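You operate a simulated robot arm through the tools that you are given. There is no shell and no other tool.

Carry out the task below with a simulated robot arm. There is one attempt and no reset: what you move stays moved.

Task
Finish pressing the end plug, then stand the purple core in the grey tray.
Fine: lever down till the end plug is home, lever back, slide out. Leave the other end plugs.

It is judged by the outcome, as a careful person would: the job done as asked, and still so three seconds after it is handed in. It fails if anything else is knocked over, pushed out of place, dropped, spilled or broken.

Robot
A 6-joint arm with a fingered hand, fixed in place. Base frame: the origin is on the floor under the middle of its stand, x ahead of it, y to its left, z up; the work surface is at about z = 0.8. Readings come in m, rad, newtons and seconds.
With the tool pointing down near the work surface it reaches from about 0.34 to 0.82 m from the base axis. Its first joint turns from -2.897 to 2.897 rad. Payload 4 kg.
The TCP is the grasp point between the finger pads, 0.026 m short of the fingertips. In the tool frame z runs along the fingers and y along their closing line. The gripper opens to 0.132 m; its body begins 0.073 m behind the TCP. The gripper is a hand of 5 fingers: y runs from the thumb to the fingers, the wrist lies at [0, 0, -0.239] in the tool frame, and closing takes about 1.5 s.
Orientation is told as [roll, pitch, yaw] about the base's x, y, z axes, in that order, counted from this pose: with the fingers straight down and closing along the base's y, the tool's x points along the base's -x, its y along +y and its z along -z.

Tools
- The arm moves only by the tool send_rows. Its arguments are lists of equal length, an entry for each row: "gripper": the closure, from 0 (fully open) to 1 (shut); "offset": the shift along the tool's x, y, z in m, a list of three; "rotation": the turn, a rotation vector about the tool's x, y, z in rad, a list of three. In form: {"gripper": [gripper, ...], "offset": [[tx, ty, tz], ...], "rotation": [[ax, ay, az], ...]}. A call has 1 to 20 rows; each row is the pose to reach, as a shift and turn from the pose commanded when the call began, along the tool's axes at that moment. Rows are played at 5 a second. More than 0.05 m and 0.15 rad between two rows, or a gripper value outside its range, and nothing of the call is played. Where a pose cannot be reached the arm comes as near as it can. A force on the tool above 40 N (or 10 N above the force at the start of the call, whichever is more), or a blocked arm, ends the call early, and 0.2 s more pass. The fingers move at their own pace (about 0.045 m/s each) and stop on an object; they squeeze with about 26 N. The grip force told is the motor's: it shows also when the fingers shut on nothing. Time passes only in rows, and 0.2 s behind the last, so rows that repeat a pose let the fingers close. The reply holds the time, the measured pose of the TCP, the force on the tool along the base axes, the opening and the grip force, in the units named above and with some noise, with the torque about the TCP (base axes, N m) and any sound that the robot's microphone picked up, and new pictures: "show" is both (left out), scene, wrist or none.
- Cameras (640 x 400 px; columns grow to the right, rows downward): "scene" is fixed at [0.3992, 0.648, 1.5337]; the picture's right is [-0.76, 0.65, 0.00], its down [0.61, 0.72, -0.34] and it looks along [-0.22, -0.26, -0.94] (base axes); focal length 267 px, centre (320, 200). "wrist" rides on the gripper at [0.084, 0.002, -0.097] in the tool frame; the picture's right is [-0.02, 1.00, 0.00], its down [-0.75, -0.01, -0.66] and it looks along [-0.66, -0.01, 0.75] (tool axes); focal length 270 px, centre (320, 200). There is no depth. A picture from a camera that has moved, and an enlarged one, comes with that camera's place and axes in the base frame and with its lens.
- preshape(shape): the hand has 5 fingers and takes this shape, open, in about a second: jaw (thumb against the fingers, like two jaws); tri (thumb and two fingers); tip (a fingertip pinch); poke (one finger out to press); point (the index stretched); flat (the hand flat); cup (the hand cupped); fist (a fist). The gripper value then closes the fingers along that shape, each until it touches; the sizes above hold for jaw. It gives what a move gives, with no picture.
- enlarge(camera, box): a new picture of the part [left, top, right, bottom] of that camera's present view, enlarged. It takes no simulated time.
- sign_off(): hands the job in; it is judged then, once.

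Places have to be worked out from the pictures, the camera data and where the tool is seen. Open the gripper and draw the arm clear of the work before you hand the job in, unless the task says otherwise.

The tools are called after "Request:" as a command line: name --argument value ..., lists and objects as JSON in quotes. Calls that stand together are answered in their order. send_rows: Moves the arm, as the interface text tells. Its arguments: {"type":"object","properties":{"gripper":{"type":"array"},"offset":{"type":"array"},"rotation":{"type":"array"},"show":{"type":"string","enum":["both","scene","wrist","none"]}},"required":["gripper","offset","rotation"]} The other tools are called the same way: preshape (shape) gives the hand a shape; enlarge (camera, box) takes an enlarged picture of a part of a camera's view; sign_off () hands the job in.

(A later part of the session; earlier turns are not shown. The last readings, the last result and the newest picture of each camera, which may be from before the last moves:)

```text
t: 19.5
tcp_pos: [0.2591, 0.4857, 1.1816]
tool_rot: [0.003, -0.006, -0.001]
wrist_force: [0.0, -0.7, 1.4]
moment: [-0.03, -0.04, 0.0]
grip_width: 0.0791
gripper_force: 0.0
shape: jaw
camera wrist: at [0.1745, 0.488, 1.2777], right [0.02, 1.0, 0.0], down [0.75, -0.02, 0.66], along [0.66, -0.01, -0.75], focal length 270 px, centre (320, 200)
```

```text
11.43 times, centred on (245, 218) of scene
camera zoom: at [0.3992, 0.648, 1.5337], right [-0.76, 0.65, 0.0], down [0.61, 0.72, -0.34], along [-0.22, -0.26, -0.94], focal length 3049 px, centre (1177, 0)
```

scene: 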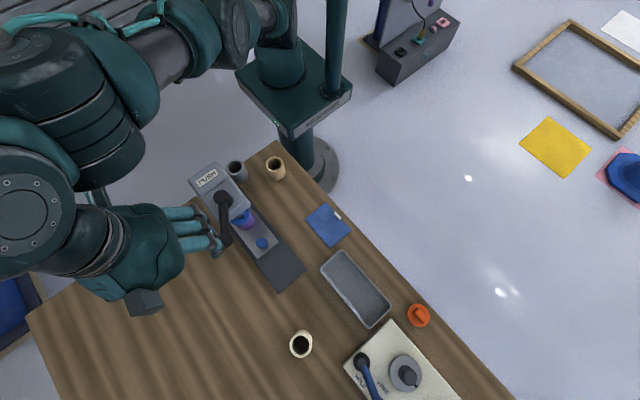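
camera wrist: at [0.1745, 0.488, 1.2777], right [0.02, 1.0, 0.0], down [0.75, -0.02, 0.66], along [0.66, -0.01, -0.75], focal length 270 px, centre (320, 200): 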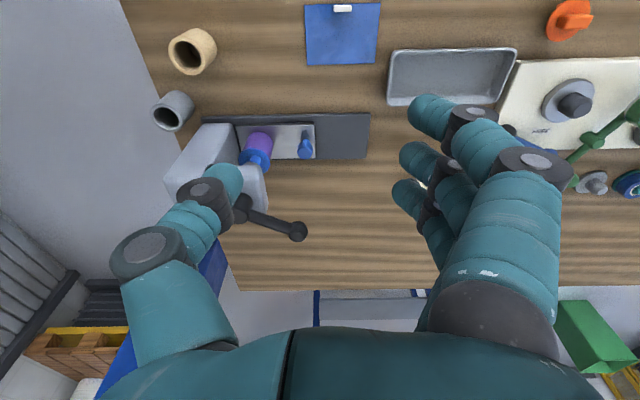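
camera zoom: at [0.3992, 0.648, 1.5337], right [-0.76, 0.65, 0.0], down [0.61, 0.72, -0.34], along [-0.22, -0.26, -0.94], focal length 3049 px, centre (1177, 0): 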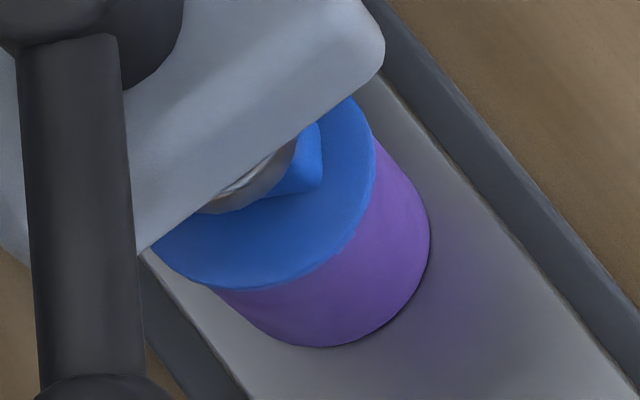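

I pushed before with the thumb, whose motor only gives about 26 N, so the plug may not be fully home. I'll push again with the rigid side of the closed fingers: I move to the +x side of the ball with the hand shut, keeping high on the way.

Request:
send_rows --gripper '[0.5, 0.6, 0.7, 0.8, 0.9, 1, 1, 1, 1, 1, 1, 1, 1, 1, 1, 1, 1]' --offset '[[-0.0311, -0.0034, 0], [-0.0622, -0.0068, 0], [-0.0933, -0.0102, 0], [-0.1244, -0.0136, 0], [-0.1555, -0.017, 0], [-0.1866, -0.0204, 0], [-0.2177, -0.0238, 0], [-0.2488, -0.0272, 0], [-0.2799, -0.0306, 0], [-0.316, -0.034, 0], [-0.316, -0.034, 0.025], [-0.316, -0.034, 0.05], [-0.316, -0.034, 0.075], [-0.316, -0.034, 0.1], [-0.316, -0.034, 0.125], [-0.316, -0.034, 0.15], [-0.316, -0.034, 0.172]]' --rotation '[[0, 0, 0], [0, 0, 0], [0, 0, 0], [0, 0, 0], [0, 0, 0], [0, 0, 0], [0, 0, 0], [0, 0, 0], [0, 0, 0], [0, 0, 0], [0, 0, 0], [0, 0, 0], [0, 0, 0], [0, 0, 0], [0, 0, 0], [0, 0, 0], [0, 0, 0]]'

Request:
enlarge --camera "scene" --box '[160, 180, 280, 260]'

```text
t: 23.1
tcp_pos: [0.5761, 0.4504, 1.0112]
tool_rot: [0.003, -0.004, 0.0]
wrist_force: [-0.4, 0.7, 0.1]
moment: [-0.01, 0.0, 0.0]
grip_width: 0.0003
gripper_force: 26.6
shape: jaw
out of reach, approached as far as the arm can: row 10, 11
camera wrist: at [0.4915, 0.4528, 1.1091], right [0.02, 1.0, 0.0], down [0.75, -0.02, 0.66], along [0.66, -0.01, -0.75], focal length 270 px, centre (320, 200)
```

scene: 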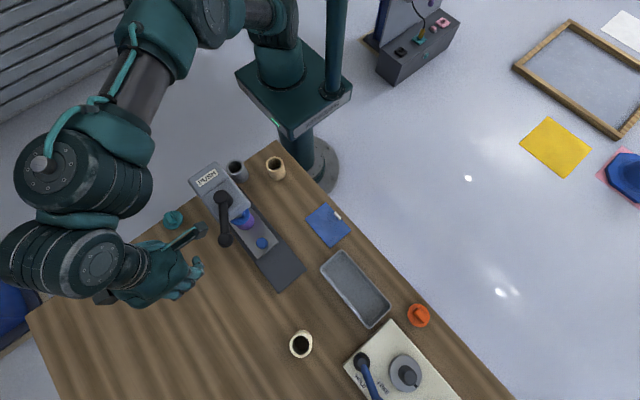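
wrist: 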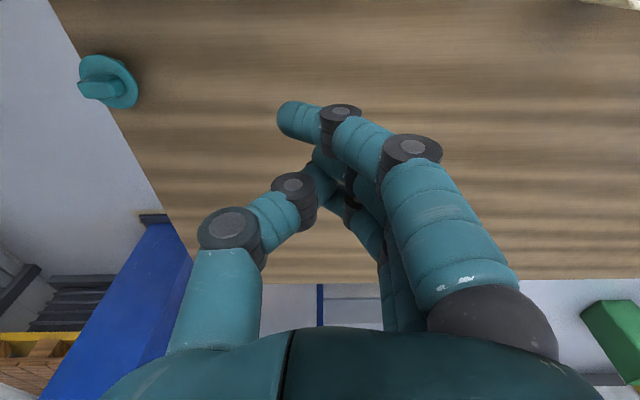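

```text
5.00 times, centred on (220, 220) of scene
camera zoom: at [0.3992, 0.648, 1.5337], right [-0.76, 0.65, 0.0], down [0.61, 0.72, -0.34], along [-0.22, -0.26, -0.94], focal length 1334 px, centre (820, 100)
```

zoom: 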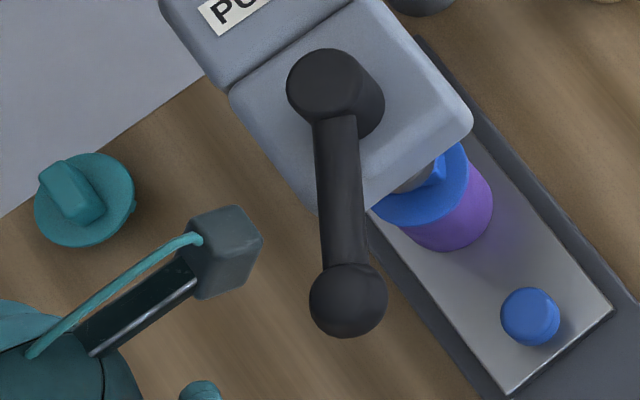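

The closed fingers are on the +x side of the ball at the right height, in line with it. I push toward -x in small steps, expecting contact near TCP x = 0.534.

Request:
send_rows --gripper '[1, 1, 1, 1, 1, 1, 1, 1, 1, 1]' --offset '[[0.012, 0.002, 0], [0.024, 0.002, 0], [0.034, 0.002, 0], [0.04, 0.002, 0], [0.044, 0.002, 0], [0.048, 0.002, 0], [0.052, 0.003, 0], [0.056, 0.003, 0], [0.06, 0.004, 0], [0.064, 0.004, 0]]' --rotation '[[0, 0, 0], [0, 0, 0], [0, 0, 0], [0, 0, 0], [0, 0, 0], [0, 0, 0], [0, 0, 0], [0, 0, 0], [0, 0, 0], [0, 0, 0]]'

Request:
enlarge --camera "scene" --box '[160, 180, 280, 260]'

```text
t: 25.3
tcp_pos: [0.5125, 0.455, 1.0117]
tool_rot: [0.004, -0.006, -0.003]
wrist_force: [24.2, 6.1, 4.4]
moment: [0.05, -0.04, -0.34]
grip_width: 0.0004
gripper_force: 26.0
shape: jaw
camera wrist: at [0.4284, 0.4567, 1.1079], right [0.02, 1.0, 0.01], down [0.75, -0.02, 0.66], along [0.66, -0.01, -0.75], focal length 270 px, centre (320, 200)
```

scene: 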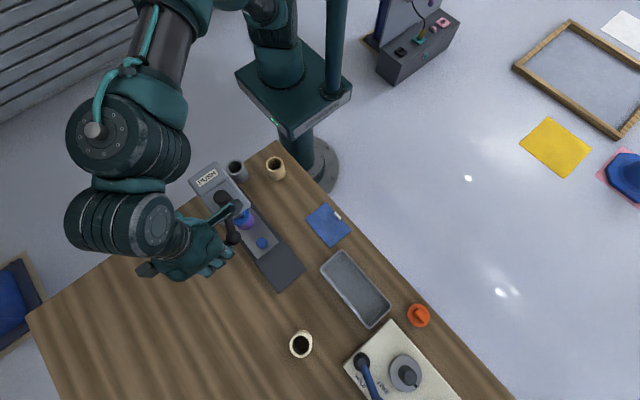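
wrist: 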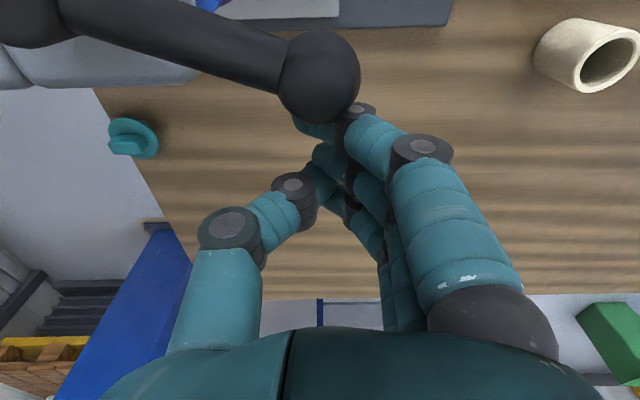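

```text
5.00 times, centred on (220, 220) of scene
camera zoom: at [0.3992, 0.648, 1.5337], right [-0.76, 0.65, 0.0], down [0.61, 0.72, -0.34], along [-0.22, -0.26, -0.94], focal length 1334 px, centre (820, 100)
```

zoom: 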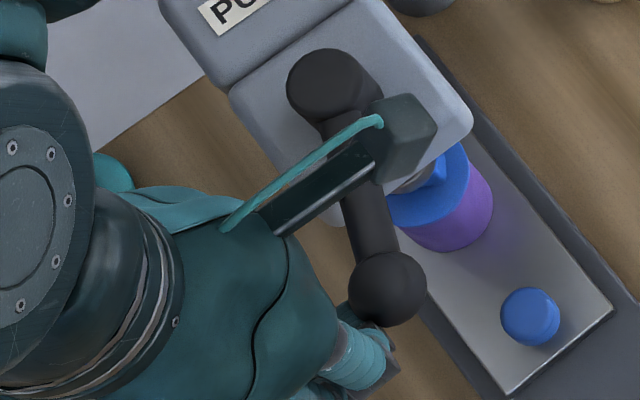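

The ball is at θ ≈ 1.27 with 24 N and still yielding under the rigid push. I keep pushing in 4 mm steps and watch when it stops.

Request:
send_rows --gripper '[1, 1, 1, 1, 1, 1]' --offset '[[0.003, 0, 0], [0.006, 0.001, 0], [0.009, 0.001, 0], [0.012, 0.001, 0], [0.015, 0.001, 0], [0.018, 0.001, 0]]' --rotation '[[0, 0, 0], [0, 0, 0], [0, 0, 0], [0, 0, 0], [0, 0, 0], [0, 0, 0]]'

Request:
enlarge --camera "scene" --box '[160, 180, 280, 260]'

```text
t: 26.0
tcp_pos: [0.5101, 0.4551, 1.0126]
tool_rot: [0.01, -0.012, -0.011]
wrist_force: [31.1, 4.1, -2.2]
moment: [0.0, -0.38, -0.3]
grip_width: 0.0
gripper_force: 25.5
shape: jaw
stopped in row 3: the force on the tool passed its limit at 41 N (the readings are from after the stop); the commanded pose is now the measured one
camera wrist: at [0.4245, 0.4581, 1.1079], right [0.03, 1.0, 0.01], down [0.74, -0.03, 0.67], along [0.67, -0.01, -0.74], focal length 270 px, centre (320, 200)
```

scene: 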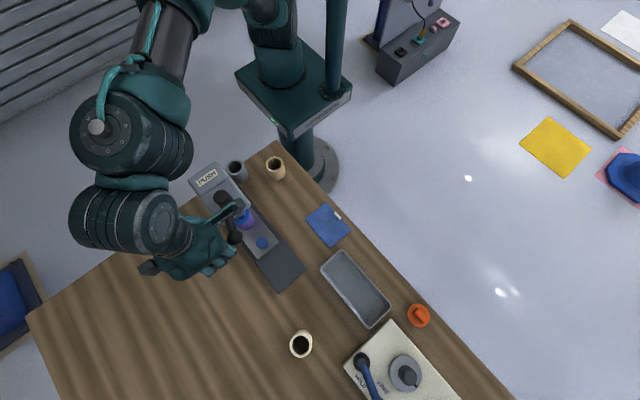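
wrist: 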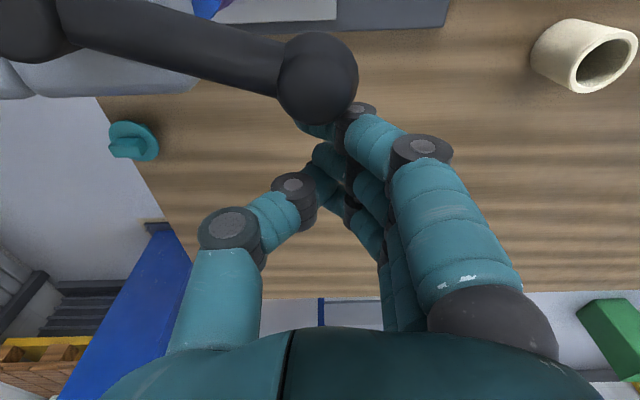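

```text
5.00 times, centred on (220, 220) of scene
camera zoom: at [0.3992, 0.648, 1.5337], right [-0.76, 0.65, 0.0], down [0.61, 0.72, -0.34], along [-0.22, -0.26, -0.94], focal length 1334 px, centre (820, 100)
```

zoom: 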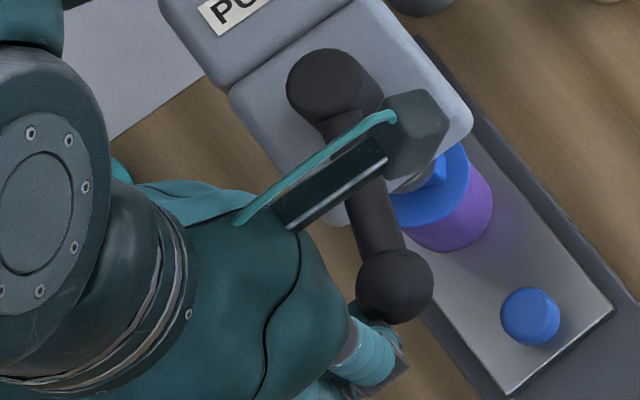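

The ball advanced about 3 mm more (θ ≈ 1.30) as the force rose to 41 N. I continue with small increments to see whether it yields further or is at its stop.

Request:
send_rows --gripper '[1, 1, 1, 1]' --offset '[[0.002, 0, 0], [0.004, 0, 0], [0.006, 0, 0], [0.008, 0, 0]]' --rotation '[[0, 0, 0], [0, 0, 0], [0, 0, 0], [0, 0, 0]]' --show "scene"

Request:
enlarge --camera "scene" --box '[160, 180, 280, 260]'

```text
t: 26.6
tcp_pos: [0.5095, 0.4544, 1.0123]
tool_rot: [0.014, -0.016, -0.015]
wrist_force: [31.6, 5.2, -3.7]
moment: [-0.02, -0.51, -0.35]
grip_width: 0.0
gripper_force: 25.3
shape: jaw
stopped in row 2: the force on the tool passed its limit at 42 N (the readings are from after the stop); the commanded pose is now the measured one
```

scene: 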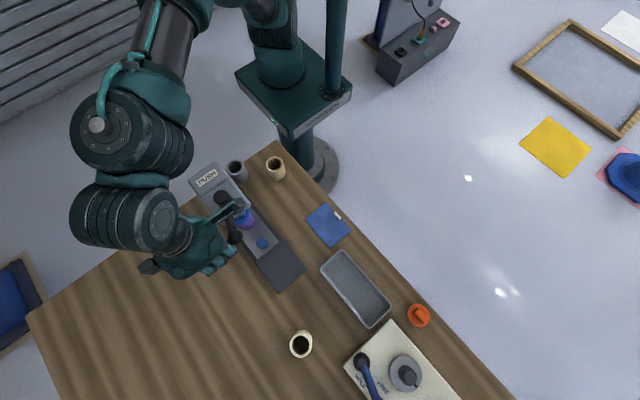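

```text
5.00 times, centred on (220, 220) of scene
camera zoom: at [0.3992, 0.648, 1.5337], right [-0.76, 0.65, 0.0], down [0.61, 0.72, -0.34], along [-0.22, -0.26, -0.94], focal length 1334 px, centre (820, 100)
```

zoom: 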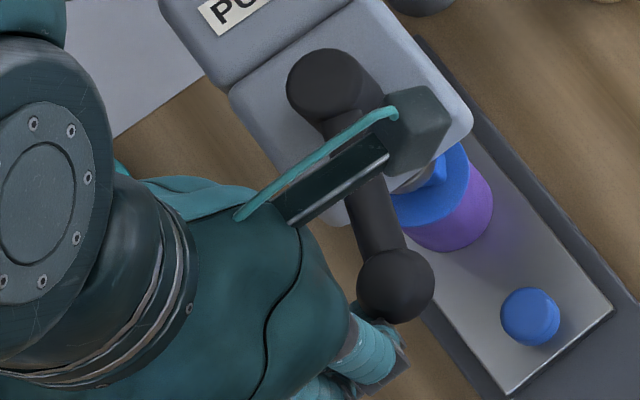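

The ball no longer moves at ~42 N, at the same 75° as the first time, so the lever is at its end. I look closely at the plug while it is held down.

Request:
enlarge --camera "scene" --box '[225, 200, 265, 235]'

Request:
enlarge --camera "scene" --box '[220, 200, 320, 270]'

```text
11.43 times, centred on (245, 218) of scene
camera zoom: at [0.3992, 0.648, 1.5337], right [-0.76, 0.65, 0.0], down [0.61, 0.72, -0.34], along [-0.22, -0.26, -0.94], focal length 3049 px, centre (1177, 0)
```

zoom: 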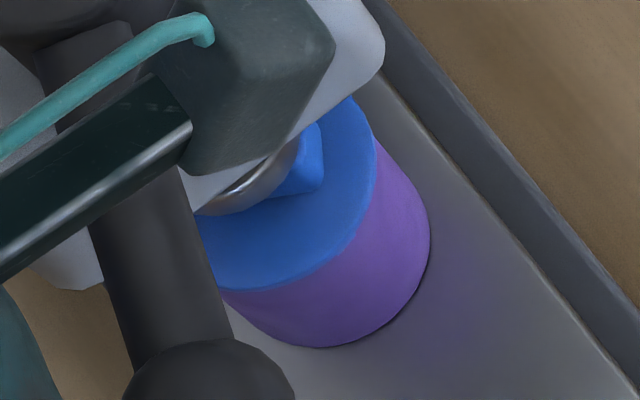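

```text
5.71 times, centred on (270, 235) of scene
camera zoom: at [0.3992, 0.648, 1.5337], right [-0.76, 0.65, 0.0], down [0.61, 0.72, -0.34], along [-0.22, -0.26, -0.94], focal length 1525 px, centre (606, 0)
```

zoom: 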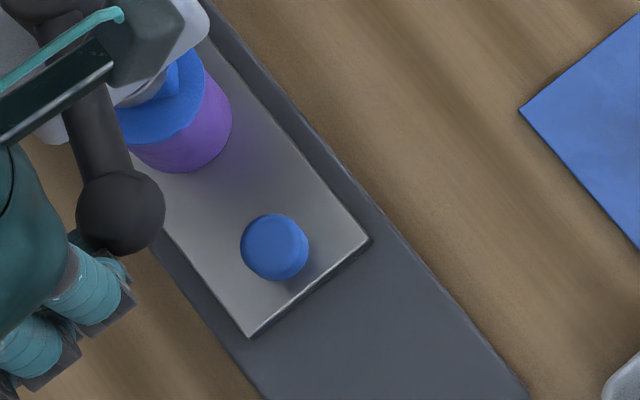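

The plug looks the same pressed or released, and the lever is at its end stop. I back off in +x, rise and open the hand, then look at where the lever rests before bringing it back.

Request:
send_rows --gripper '[1, 1, 1, 0.8, 0.5, 0.2, 0, 0, 0]' --offset '[[-0.02, 0, 0], [-0.045, 0, 0], [-0.045, 0, -0.03], [-0.045, 0, -0.06], [-0.045, 0, -0.09], [-0.045, 0, -0.12], [-0.045, 0, -0.14], [-0.045, 0, -0.14], [-0.045, 0, -0.14]]' --rotation '[[0.007, 0.008, -0.007], [0.014, 0.016, -0.015], [0.014, 0.016, -0.015], [0.014, 0.016, -0.015], [0.014, 0.016, -0.015], [0.014, 0.016, -0.015], [0.014, 0.016, -0.015], [0.014, 0.016, -0.015], [0.014, 0.016, -0.015]]'

Request:
enlarge --camera "scene" --box '[160, 180, 280, 260]'

```text
t: 28.6
tcp_pos: [0.5499, 0.4535, 1.1552]
tool_rot: [-0.005, 0.004, 0.007]
wrist_force: [0.2, 0.6, -0.1]
moment: [0.01, -0.01, 0.02]
grip_width: 0.0954
gripper_force: 0.1
shape: jaw
camera wrist: at [0.4663, 0.4547, 1.2519], right [0.01, 1.0, -0.01], down [0.76, -0.01, 0.66], along [0.66, -0.01, -0.76], focal length 270 px, centre (320, 200)
```

scene: 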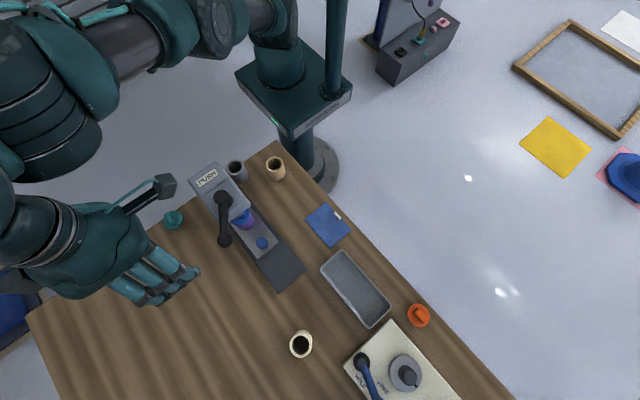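
wrist: 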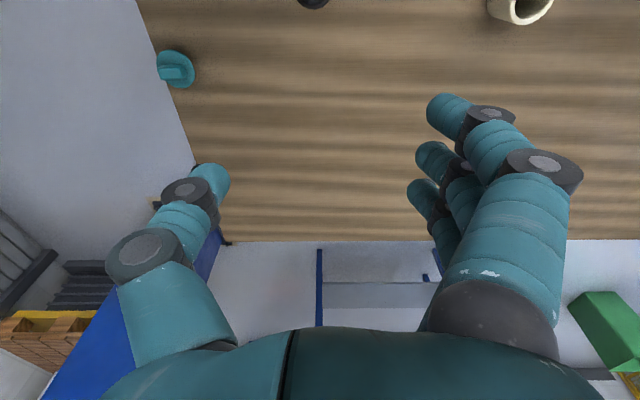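

```text
5.00 times, centred on (220, 220) of scene
camera zoom: at [0.3992, 0.648, 1.5337], right [-0.76, 0.65, 0.0], down [0.61, 0.72, -0.34], along [-0.22, -0.26, -0.94], focal length 1334 px, centre (820, 100)
```

zoom: 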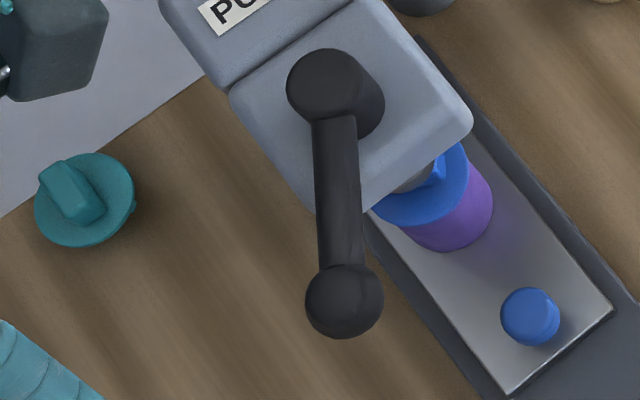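

After release the lever sprang back to about 61° again, so I want proof that the plug is home. I move to a low viewpoint on the robot's side of the press, tilting the hand about 30°, to see the flange-to-core gap from the side.

Request:
send_rows --gripper '[0, 0, 0, 0, 0, 0, 0, 0, 0, 0, 0, 0, 0, 0, 0, 0, 0]' --offset '[[0.03, -0.0026, -0.018], [0.06, -0.0052, -0.035], [0.09, -0.0078, -0.035], [0.12, -0.0104, -0.035], [0.15, -0.013, -0.035], [0.18, -0.0156, -0.035], [0.21, -0.0182, -0.035], [0.24, -0.0208, -0.035], [0.27, -0.0235, -0.035], [0.27, -0.0235, -0.006], [0.27, -0.0235, 0.023], [0.27, -0.0235, 0.052], [0.27, -0.0235, 0.081], [0.27, -0.0235, 0.11], [0.27, -0.0235, 0.139], [0.27, -0.0235, 0.167], [0.27, -0.0235, 0.195]]' --rotation '[[0, 0, 0], [0, 0, 0], [0, 0, 0], [0, 0, 0], [0, 0, 0], [0, 0, 0], [0, 0, 0], [0, 0, 0], [0, 0, 0], [0, -0.065, 0], [0, -0.13, 0], [0, -0.195, 0], [0, -0.26, 0], [0, -0.325, 0], [0, -0.39, 0], [0, -0.455, 0], [0, -0.5236, 0]]'

Request:
enlarge --camera "wrist" --box '[220, 110, 380, 250]'

```text
t: 32.2
tcp_pos: [0.2795, 0.4298, 0.9605]
tool_rot: [-0.001, -0.521, 0.009]
wrist_force: [-0.5, 0.1, 0.3]
moment: [-0.02, -0.03, 0.01]
grip_width: 0.1322
gripper_force: 0.0
shape: jaw
camera wrist: at [0.1587, 0.43, 1.0023], right [0.01, 1.0, 0.01], down [0.32, -0.01, 0.95], along [0.95, -0.01, -0.33], focal length 270 px, centre (320, 200)
```

scene: 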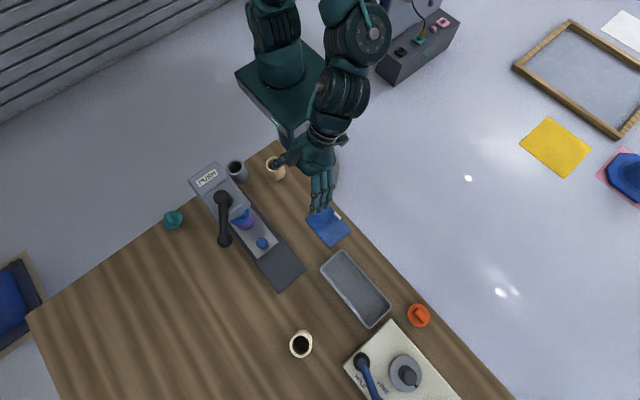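
wrist: 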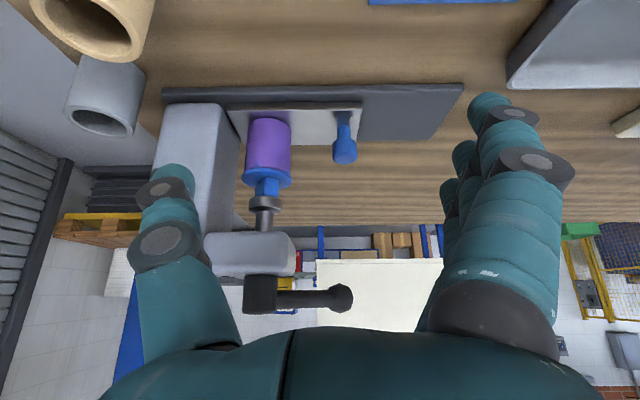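

```text
2.86 times, centred on (300, 180) of wrist
camera zoom: at [0.1587, 0.43, 1.0023], right [0.01, 1.0, 0.01], down [0.32, -0.01, 0.95], along [0.95, -0.01, -0.33], focal length 772 px, centre (377, 257)
```

zoom: 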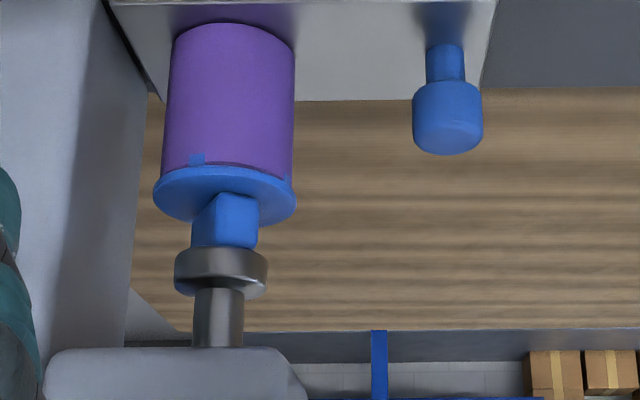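

This is an excellent side view (picture is upside-down): the ram's disc rests on the plug's grip. I zoom in on the flange/core joint.

Request:
enlarge --camera "wrist" --box '[235, 140, 305, 205]'

Request:
enlarge --camera "wrist" --box '[50, 0, 180, 140]'

```text
6.15 times, centred on (270, 172) of wrist
camera zoom: at [0.1587, 0.43, 1.0023], right [0.01, 1.0, 0.01], down [0.32, -0.01, 0.95], along [0.95, -0.01, -0.33], focal length 1663 px, centre (628, 369)
```

zoom: 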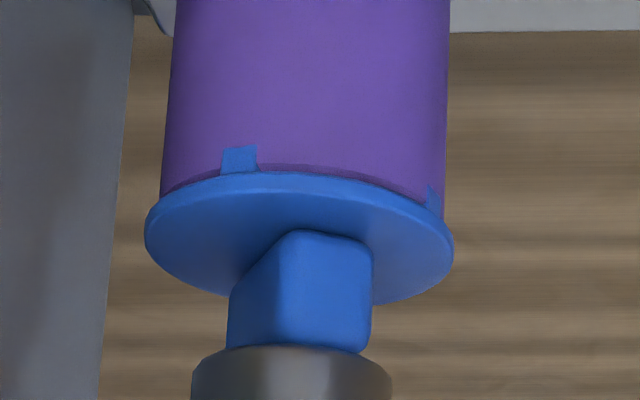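

```text
2.86 times, centred on (115, 70) of wrist
camera zoom: at [0.1587, 0.43, 1.0023], right [0.01, 1.0, 0.01], down [0.32, -0.01, 0.95], along [0.95, -0.01, -0.33], focal length 772 px, centre (906, 571)
```

zoom: 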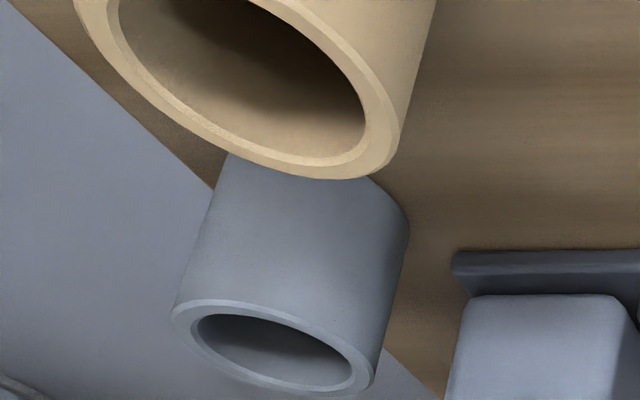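

The flange looks tight against the core, but from 20° above a ~1 mm gap could hide. I lower the camera straight down about 8.5 cm (clear of the loose cores) to look at the joint level.

Request:
send_rows --gripper '[0, 0, 0, 0]' --offset '[[0.0105, 0.0025, 0.0185], [0.0211, 0.005, 0.037], [0.0316, 0.0075, 0.0554], [0.0422, 0.01, 0.0738]]' --rotation '[[0, 0, 0], [0, 0, 0], [0, 0, 0], [0, 0, 0]]' --show "wrist"

Request:
enlarge --camera "wrist" --box '[220, 190, 320, 290]'

```text
t: 33.2
tcp_pos: [0.278, 0.4375, 0.8728]
tool_rot: [-0.005, -0.52, 0.009]
wrist_force: [-0.5, 0.3, -0.2]
moment: [-0.04, -0.03, 0.02]
grip_width: 0.132
gripper_force: 0.0
shape: jaw
camera wrist: at [0.157, 0.4389, 0.9146], right [0.01, 1.0, 0.01], down [0.33, -0.01, 0.94], along [0.94, -0.01, -0.33], focal length 270 px, centre (320, 200)
```

wrist: 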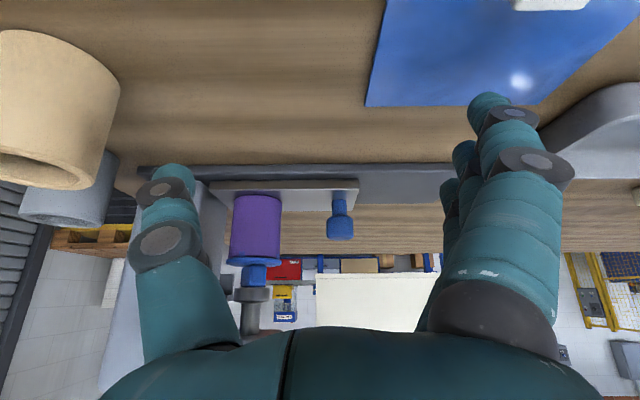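

```text
4.00 times, centred on (270, 240) of wrist
camera zoom: at [0.157, 0.4389, 0.9146], right [0.01, 1.0, 0.01], down [0.33, -0.01, 0.94], along [0.94, -0.01, -0.33], focal length 1081 px, centre (520, 40)
```

zoom: 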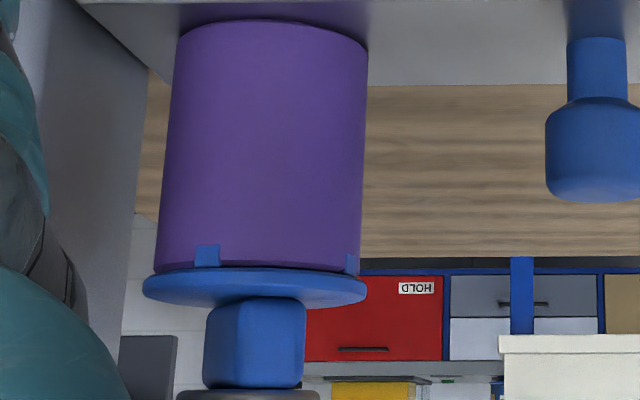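

Request:
enlarge --camera "wrist" --box '[225, 240, 285, 290]'

```text
8.00 times, centred on (255, 265) of wrist
camera zoom: at [0.157, 0.4389, 0.9146], right [0.01, 1.0, 0.01], down [0.33, -0.01, 0.94], along [0.94, -0.01, -0.33], focal length 2162 px, centre (840, -320)
```

zoom: 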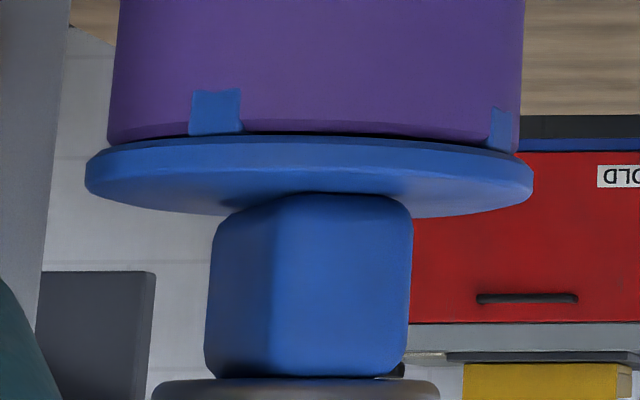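

Seen level, the flange sits directly on the core's rim all the way across with just a thin seam, so the plug is home. Now I rise and straighten the hand, then go back to the lever to return it.

Request:
send_rows --gripper '[0, 0, 0, 0, 0, 0, 0, 0, 0]' --offset '[[-0.0199, 0, -0.0347], [-0.0398, 0, -0.0694], [-0.0596, 0, -0.1042], [-0.0795, 0, -0.1389], [-0.0994, 0, -0.1736], [-0.1193, 0, -0.2083], [-0.1392, 0, -0.243], [-0.1557, 0, -0.272], [-0.1557, 0, -0.272]]' --rotation '[[0, 0.02, 0], [0, 0.08, 0], [0, 0.15, 0], [0, 0.22, 0], [0, 0.3, 0], [0, 0.38, 0], [0, 0.45, 0], [0, 0.52, 0], [0, 0.52, 0]]' --show "scene"

```text
t: 35.2
tcp_pos: [0.2799, 0.4371, 1.1894]
tool_rot: [-0.005, 0.001, 0.004]
wrist_force: [0.2, 0.8, -0.7]
moment: [0.0, 0.02, -0.03]
grip_width: 0.1319
gripper_force: 0.1
shape: jaw
```

scene: 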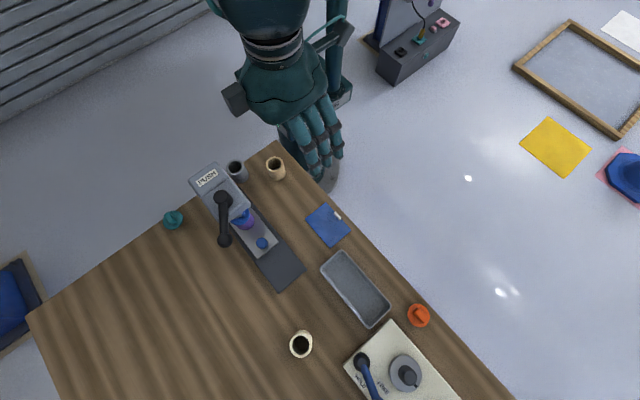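

I move over the lever ball at (0.474, 0.448) with the hand turned to about 1.0 rad so it straddles the lever, then lower to ball height.

Request:
send_rows --gripper '[0, 0, 0, 0, 0, 0, 0, 0, 0, 0, 0, 0, 0, 0, 0]' --offset '[[-0.0246, 0.0018, 0], [-0.0492, 0.0036, 0], [-0.0737, 0.0054, 0], [-0.0983, 0.0072, 0], [-0.1229, 0.009, 0], [-0.1475, 0.0108, 0], [-0.172, 0.0126, 0], [-0.1966, 0.0144, 0], [-0.1966, 0.0144, 0.025], [-0.1966, 0.0144, 0.05], [-0.1966, 0.0144, 0.075], [-0.1966, 0.0144, 0.1], [-0.1966, 0.0144, 0.125], [-0.1966, 0.0144, 0.15], [-0.1966, 0.0144, 0.175]]' --rotation '[[0, 0, -0.125], [0, 0, -0.25], [0, 0, -0.375], [0, 0, -0.5], [0, 0, -0.625], [0, 0, -0.75], [0, 0, -0.875], [0, 0, -1.0], [0, 0, -1.0], [0, 0, -1.0], [0, 0, -1.0], [0, 0, -1.0], [0, 0, -1.0], [0, 0, -1.0], [0, 0, -1.0]]'

```text
t: 38.4
tcp_pos: [0.4954, 0.4728, 1.031]
tool_rot: [-0.003, 0.008, 1.007]
wrist_force: [-0.4, -0.1, 0.1]
moment: [-0.01, 0.0, 0.03]
grip_width: 0.1316
gripper_force: 0.1
shape: jaw
out of reach, approached as far as the arm can: row 13, 14, 15
camera wrist: at [0.4499, 0.4033, 1.1287], right [-0.83, 0.55, 0.0], down [0.42, 0.63, 0.65], along [0.36, 0.54, -0.76], focal length 270 px, centre (320, 200)
```

scene: 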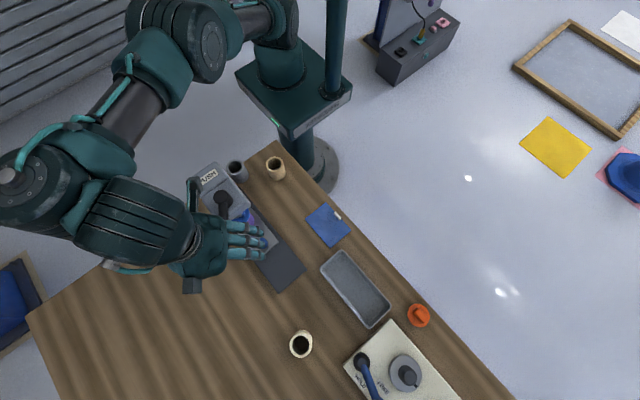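
wrist: 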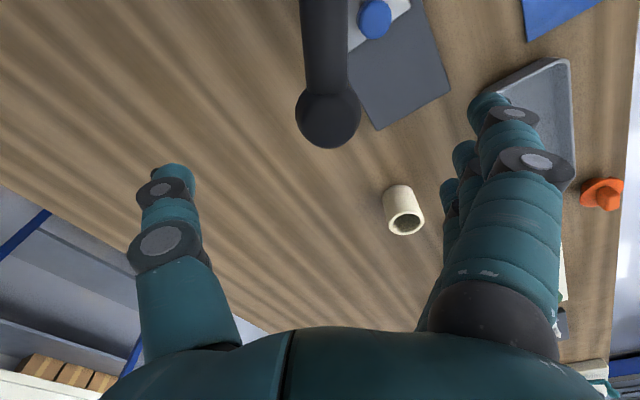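

The arm got stuck in an awkward wrist configuration 2–3 cm short (no contact). I rise, turn back to yaw 0 over the lever side at (0.52, 0.39), which worked before, and re-approach from there.

Request:
send_rows --gripper '[0, 0, 0, 0, 0, 0, 0, 0, 0, 0, 0, 0]' --offset '[[0, 0, -0.03], [0, 0, -0.06], [0, 0, -0.09], [0, 0, -0.12], [0.008, -0.01, -0.14], [0.016, -0.02, -0.14], [0.024, -0.03, -0.14], [0.032, -0.04, -0.14], [0.04, -0.05, -0.14], [0.05, -0.06, -0.14], [0.05, -0.07, -0.14], [0.05, -0.07, -0.14]]' --rotation '[[0, 0, 0], [0, 0, 0], [0, 0, 0.1], [0, 0, 0.2], [0, 0, 0.32], [0, 0, 0.44], [0, 0, 0.56], [0, 0, 0.68], [0, 0, 0.8], [0, 0, 0.9], [0, 0, 1.0], [0, 0, 1.0]]'

```text
t: 41.0
tcp_pos: [0.5246, 0.393, 1.1711]
tool_rot: [-0.005, 0.0, 0.003]
wrist_force: [-0.5, 0.3, -0.5]
moment: [0.03, -0.01, -0.02]
grip_width: 0.132
gripper_force: 0.2
shape: jaw
camera wrist: at [0.4406, 0.3955, 1.2683], right [0.02, 1.0, -0.01], down [0.75, -0.01, 0.66], along [0.66, -0.01, -0.75], focal length 270 px, centre (320, 200)
```

scene: 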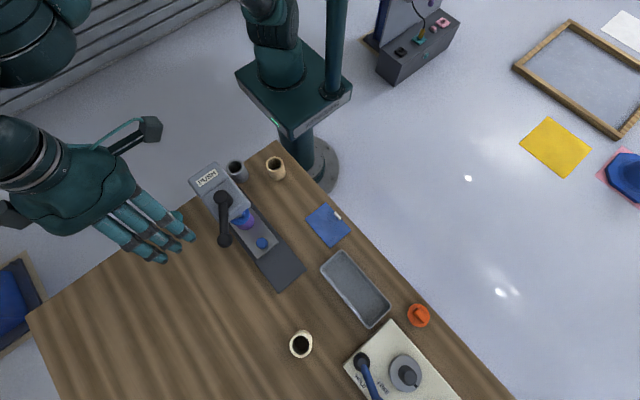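
wrist: 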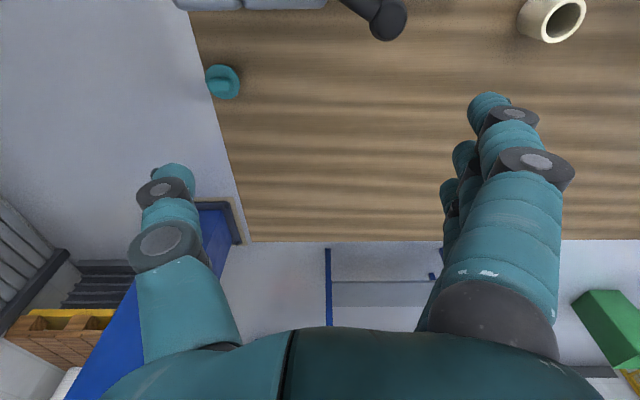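

Good configuration again. I lower to z 1.08 (tips above the ball), then swing to the ball while turning to 1.0 rad, and descend onto it.

Request:
send_rows --gripper '[0, 0, 0, 0, 0, 0, 0, 0, 0, 0, 0, 0, 0, 0, 0, 0]' --offset '[[0, 0, 0.0225], [0, 0, 0.045], [0, 0, 0.0675], [0, 0, 0.09], [0.006, 0.0072, 0.09], [0.012, 0.0144, 0.09], [0.018, 0.0216, 0.09], [0.024, 0.0288, 0.09], [0.03, 0.0359, 0.09], [0.036, 0.0431, 0.09], [0.042, 0.0503, 0.09], [0.0481, 0.0575, 0.09], [0.0481, 0.0575, 0.107], [0.0481, 0.0575, 0.124], [0.0481, 0.0575, 0.141], [0.0481, 0.0575, 0.158]]' --rotation '[[0, 0, 0], [0, 0, 0], [0, 0, 0], [0, 0, 0], [0, 0, -0.125], [0, 0, -0.25], [0, 0, -0.375], [0, 0, -0.5], [0, 0, -0.625], [0, 0, -0.75], [0, 0, -0.875], [0, 0, -1.0], [0, 0, -1.0], [0, 0, -1.0], [0, 0, -1.0], [0, 0, -1.0]]'

```text
t: 44.4
tcp_pos: [0.4955, 0.4683, 1.0369]
tool_rot: [-0.002, 0.011, 1.007]
wrist_force: [-0.1, -0.3, 0.7]
moment: [-0.02, 0.01, 0.02]
grip_width: 0.132
gripper_force: 0.1
shape: jaw
out of reach, approached as far as the arm can: row 13, 14, 15, 16
camera wrist: at [0.45, 0.3994, 1.1331], right [-0.83, 0.55, 0.0], down [0.42, 0.63, 0.65], along [0.36, 0.54, -0.76], focal length 270 px, centre (320, 200)
```

scene: 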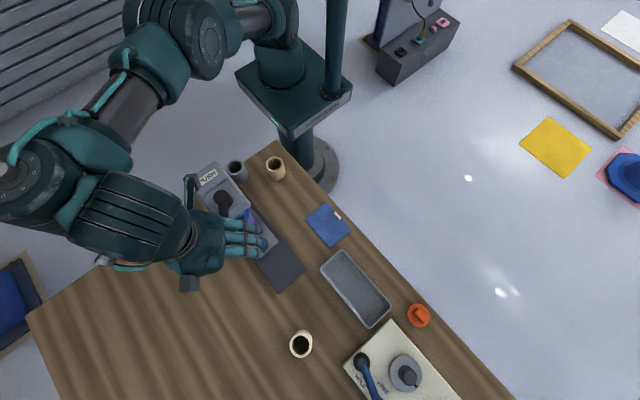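
wrist: 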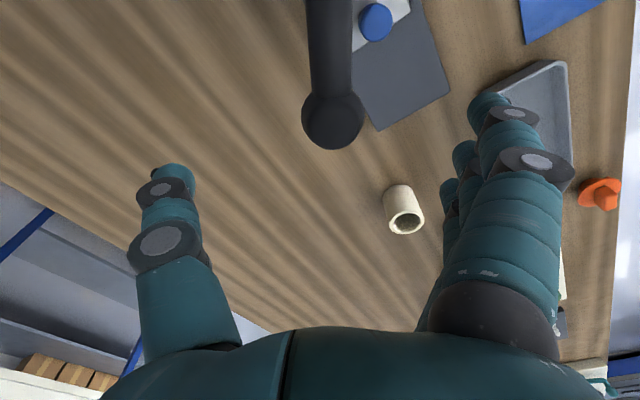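

Same wrist limit at this yaw. A yaw of 0 is enough to bring the lever back: the fingers can push the ball toward -y. I rise, turn back to yaw 0 above the ball, and narrow the opening a bit.

Request:
send_rows --gripper '[0, 0, 0, 0, 0, 0, 0.1, 0.2, 0.25, 0.25, 0.25]' --offset '[[0, 0, -0.035], [0, 0, -0.07], [0, 0, -0.09], [0.004, -0.0015, -0.09], [0.008, -0.003, -0.09], [0.012, -0.0045, -0.09], [0.016, -0.006, -0.09], [0.02, -0.0075, -0.09], [0.024, -0.009, -0.09], [0.0268, -0.0105, -0.09], [0.0268, -0.0105, -0.09]]' --rotation '[[0, 0, 0], [0, 0, 0], [0, 0, 0.1], [0, 0, 0.23], [0, 0, 0.36], [0, 0, 0.49], [0, 0, 0.62], [0, 0, 0.75], [0, 0, 0.88], [0, 0, 1.005], [0, 0, 1.005]]'

```text
t: 46.8
tcp_pos: [0.4919, 0.4411, 1.1247]
tool_rot: [-0.005, 0.001, 0.0]
wrist_force: [-0.9, 0.7, 0.4]
moment: [0.02, 0.0, -0.03]
grip_width: 0.0996
gripper_force: 0.0
shape: jaw
camera wrist: at [0.4092, 0.4437, 1.2213], right [0.02, 1.0, 0.0], down [0.75, -0.01, 0.66], along [0.66, -0.02, -0.75], focal length 270 px, centre (320, 200)
```

scene: 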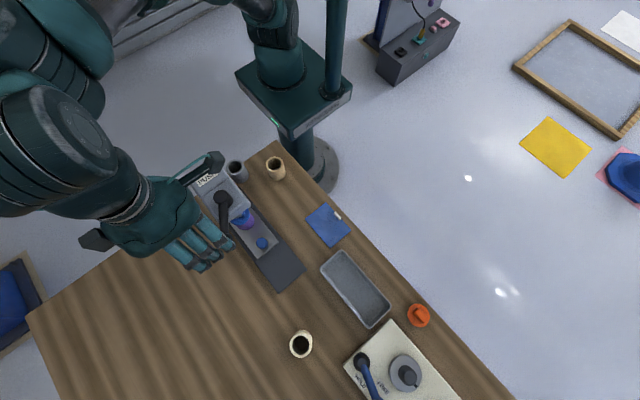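
wrist: 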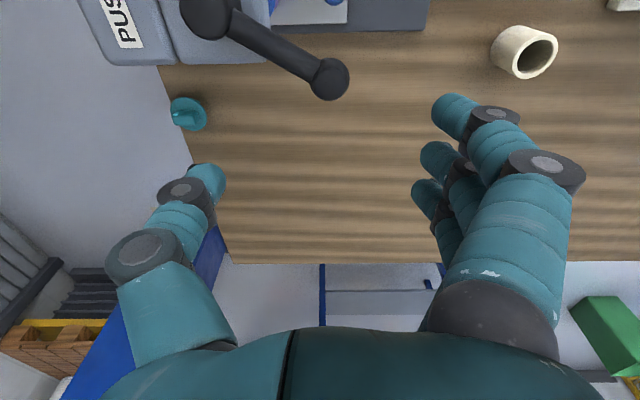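

The ball lies between thumb and fingers. I lower to ball height and sweep toward -y (and slightly +x) so the fingers carry the lever back.

Request:
send_rows --gripper '[0.25, 0.25, 0.25, 0.25, 0.25, 0.25, 0.25, 0.25, 0.25, 0.25, 0.25, 0.25, 0.25, 0.25]' --offset '[[0, 0, 0.022], [0, 0, 0.044], [0, 0, 0.066], [0, 0, 0.088], [0, 0, 0.108], [-0.002, -0.012, 0.108], [-0.005, -0.024, 0.108], [-0.01, -0.034, 0.108], [-0.015, -0.044, 0.108], [-0.02, -0.054, 0.108], [-0.024, -0.064, 0.108], [-0.027, -0.074, 0.108], [-0.03, -0.084, 0.108], [-0.031, -0.092, 0.108]]' --rotation '[[0, 0, 0], [0, 0, 0], [0, 0, 0], [0, 0, 0], [0, 0, 0], [0, 0, 0], [0, 0, 0], [0, 0, 0], [0, 0, 0], [0, 0, 0], [0, 0, 0], [0, 0, 0], [0, 0, 0], [0, 0, 0]]'

```text
t: 49.8
tcp_pos: [0.5599, 0.3808, 1.0474]
tool_rot: [-0.008, 0.004, 0.001]
wrist_force: [0.0, 0.1, -0.5]
moment: [0.04, 0.0, -0.03]
grip_width: 0.0992
gripper_force: 0.0
shape: jaw
out of reach, approached as far as the arm can: row 3, 4, 5, 6, 7, 8, 9, 10, 11, 12, 13, 14
camera wrist: at [0.4763, 0.3835, 1.144], right [0.02, 1.0, -0.01], down [0.76, -0.01, 0.66], along [0.66, -0.02, -0.76], focal length 270 px, centre (320, 200)
```

scene: 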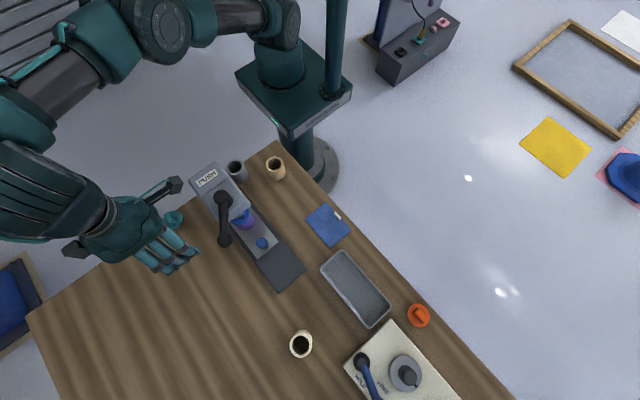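
wrist: 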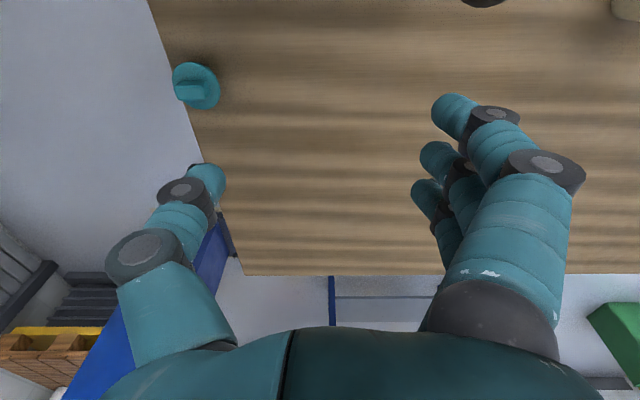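

The arm is now in a different joint branch that can't fold in this far, and it drifted to (0.56, 0.38, 1.047) without touching anything. I look at the arm posture to decide how to get back to the earlier branch.

Request:
enlarge --camera "scene" --box '[0, 0, 360, 280]'

```text
1.43 times, centred on (180, 140) of scene
camera zoom: at [0.3992, 0.648, 1.5337], right [-0.76, 0.65, 0.0], down [0.61, 0.72, -0.34], along [-0.22, -0.26, -0.94], focal length 381 px, centre (520, 286)
```

zoom: 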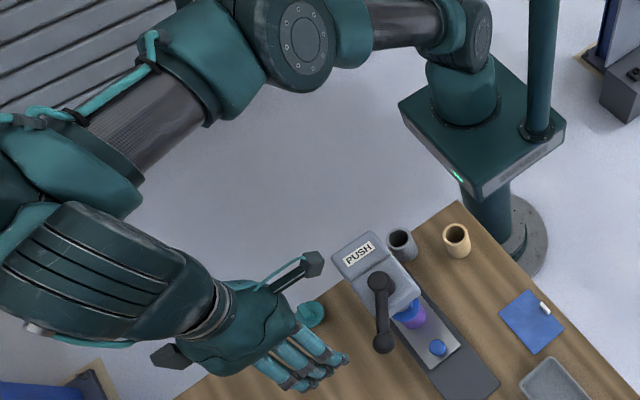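

The elbow has flipped to a sideways posture that can't fold in. I retrace: up and back to the starting pose near (0.26, 0.48, 1.19) at yaw 0, from which the approach worked before.

Request:
send_rows --gripper '[0.25, 0.25, 0.25, 0.25, 0.25, 0.25, 0.25, 0.25, 0.25, 0.25, 0.25, 0.25, 0.25, 0.25]' --offset '[[0, 0, -0.035], [0, 0, -0.07], [0, 0, -0.1], [0.03, 0.01, -0.12], [0.06, 0.02, -0.142], [0.09, 0.03, -0.142], [0.12, 0.04, -0.142], [0.15, 0.05, -0.142], [0.18, 0.06, -0.142], [0.21, 0.07, -0.142], [0.24, 0.08, -0.142], [0.27, 0.09, -0.142], [0.301, 0.1, -0.142], [0.301, 0.1, -0.142]]' --rotation '[[0, 0, 0], [0, 0, 0], [0, 0, 0], [0, 0, 0], [0, 0, 0], [0, 0, 0], [0, 0, 0], [0, 0, 0], [0, 0, 0], [0, 0, 0], [0, 0, 0], [0, 0, 0], [0, 0, 0], [0, 0, 0]]'

```text
t: 52.8
tcp_pos: [0.2523, 0.4797, 1.1913]
tool_rot: [-0.006, 0.002, 0.002]
wrist_force: [-1.3, 0.6, 0.3]
moment: [-0.02, 0.02, 0.05]
grip_width: 0.0993
gripper_force: 0.0
shape: jaw
camera wrist: at [0.1685, 0.483, 1.2883], right [0.02, 1.0, -0.01], down [0.75, -0.01, 0.66], along [0.66, -0.02, -0.75], focal length 270 px, centre (320, 200)
```

scene: 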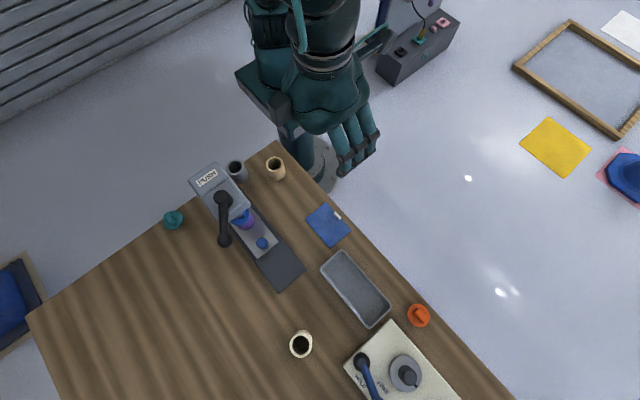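
wrist: 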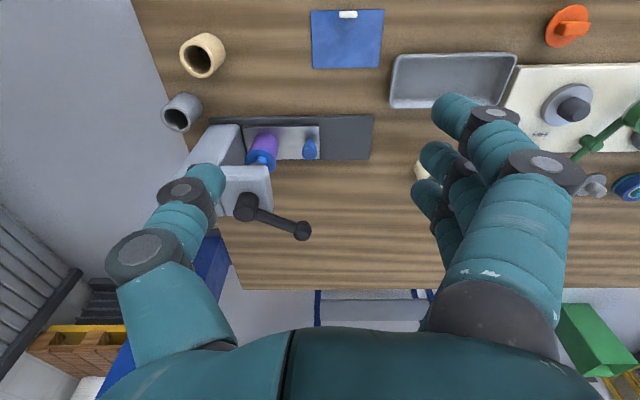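

Back at the starting pose. I go straight out to (0.505, 0.435) at yaw 0 and lower to z 1.08 first, checking that the arm stays in the good posture.

Request:
send_rows --gripper '[0.25, 0.25, 0.25, 0.25, 0.25, 0.25, 0.25, 0.25, 0.25, 0.25, 0.25, 0.25, 0.25, 0.25]' --offset '[[-0.0253, -0.0045, 0], [-0.0506, -0.009, 0], [-0.0759, -0.0135, 0], [-0.1012, -0.018, 0], [-0.1265, -0.0225, 0], [-0.1518, -0.027, 0], [-0.1771, -0.0315, 0], [-0.2024, -0.036, 0], [-0.2277, -0.0405, 0], [-0.2527, -0.0447, 0], [-0.2527, -0.0447, 0.03], [-0.2527, -0.0447, 0.06], [-0.2527, -0.0447, 0.09], [-0.2527, -0.0447, 0.11]]' --rotation '[[0, 0, 0], [0, 0, 0], [0, 0, 0], [0, 0, 0], [0, 0, 0], [0, 0, 0], [0, 0, 0], [0, 0, 0], [0, 0, 0], [0, 0, 0], [0, 0, 0], [0, 0, 0], [0, 0, 0], [0, 0, 0]]'

```text
t: 55.8
tcp_pos: [0.5096, 0.4348, 1.0801]
tool_rot: [-0.004, 0.0, -0.004]
wrist_force: [0.0, -0.8, -0.5]
moment: [-0.02, -0.04, 0.0]
grip_width: 0.0993
gripper_force: 0.1
shape: jaw
camera wrist: at [0.4254, 0.4373, 1.1775], right [0.02, 1.0, 0.0], down [0.75, -0.01, 0.66], along [0.66, -0.02, -0.75], focal length 270 px, centre (320, 200)
```

scene: 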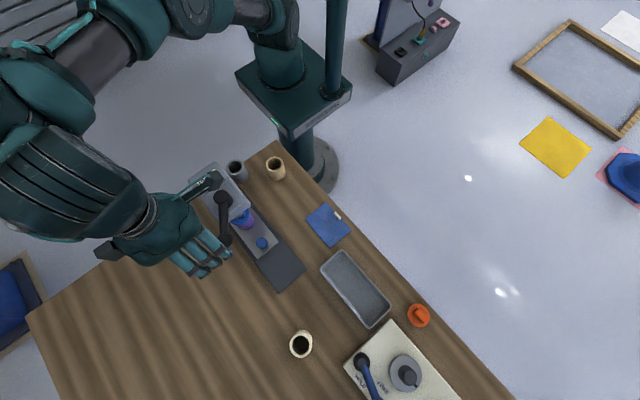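
wrist: 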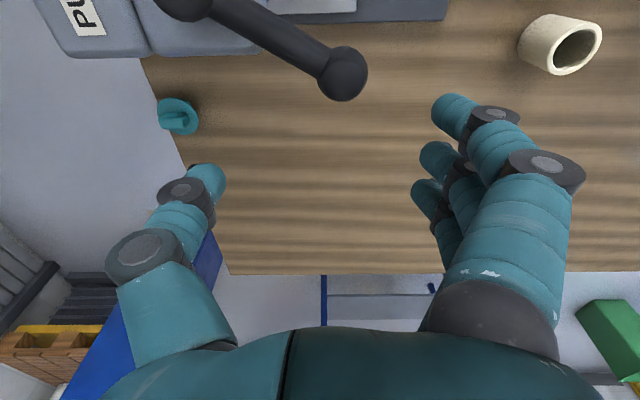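

Still the sideways-elbow posture. It swapped near full stretch before, so I stretch the arm out to its reach limit, high above the bench, and come back down there to swap it back.

Request:
send_rows --gripper '[0.25, 0.25, 0.25, 0.25, 0.25, 0.25, 0.25, 0.25, 0.25, 0.25, 0.25, 0.25, 0.25, 0.25, 0.25, 0.25]' --offset '[[0, 0, -0.03], [0, 0.005, -0.06], [0, 0.01, -0.09], [-0.01, 0.015, -0.11], [-0.035, 0.018, -0.12], [-0.06, 0.018, -0.13], [-0.085, 0.018, -0.13], [-0.1, 0.018, -0.13], [-0.09, 0.018, -0.12], [-0.075, 0.018, -0.1], [-0.065, 0.018, -0.075], [-0.065, 0.018, -0.05], [-0.065, 0.018, -0.025], [-0.065, 0.018, 0], [-0.065, 0.018, 0.025], [-0.065, 0.018, 0.05]]' --rotation '[[0, 0, 0], [0, 0, 0], [0, 0, 0], [0, 0, 0], [0, 0, 0], [0, 0, 0], [0, 0, 0], [0, 0, 0], [0, 0, 0], [0, 0, 0], [0, 0, 0], [0, 0, 0], [0, 0, 0], [0, 0, 0], [0, 0, 0], [0, 0, 0]]' --show "scene"

```text
t: 59.2
tcp_pos: [0.5753, 0.4519, 1.032]
tool_rot: [-0.003, 0.0, 0.001]
wrist_force: [0.6, 0.4, -0.8]
moment: [0.03, -0.01, 0.03]
grip_width: 0.0992
gripper_force: 0.0
shape: jaw
out of reach, approached as far as the arm can: row 5, 6, 7, 8, 9, 10, 11
```

scene: 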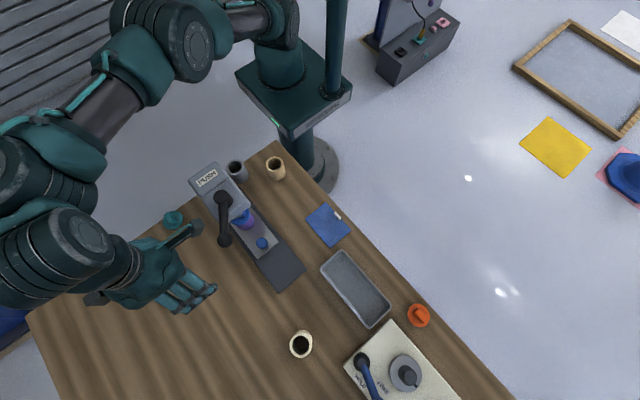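

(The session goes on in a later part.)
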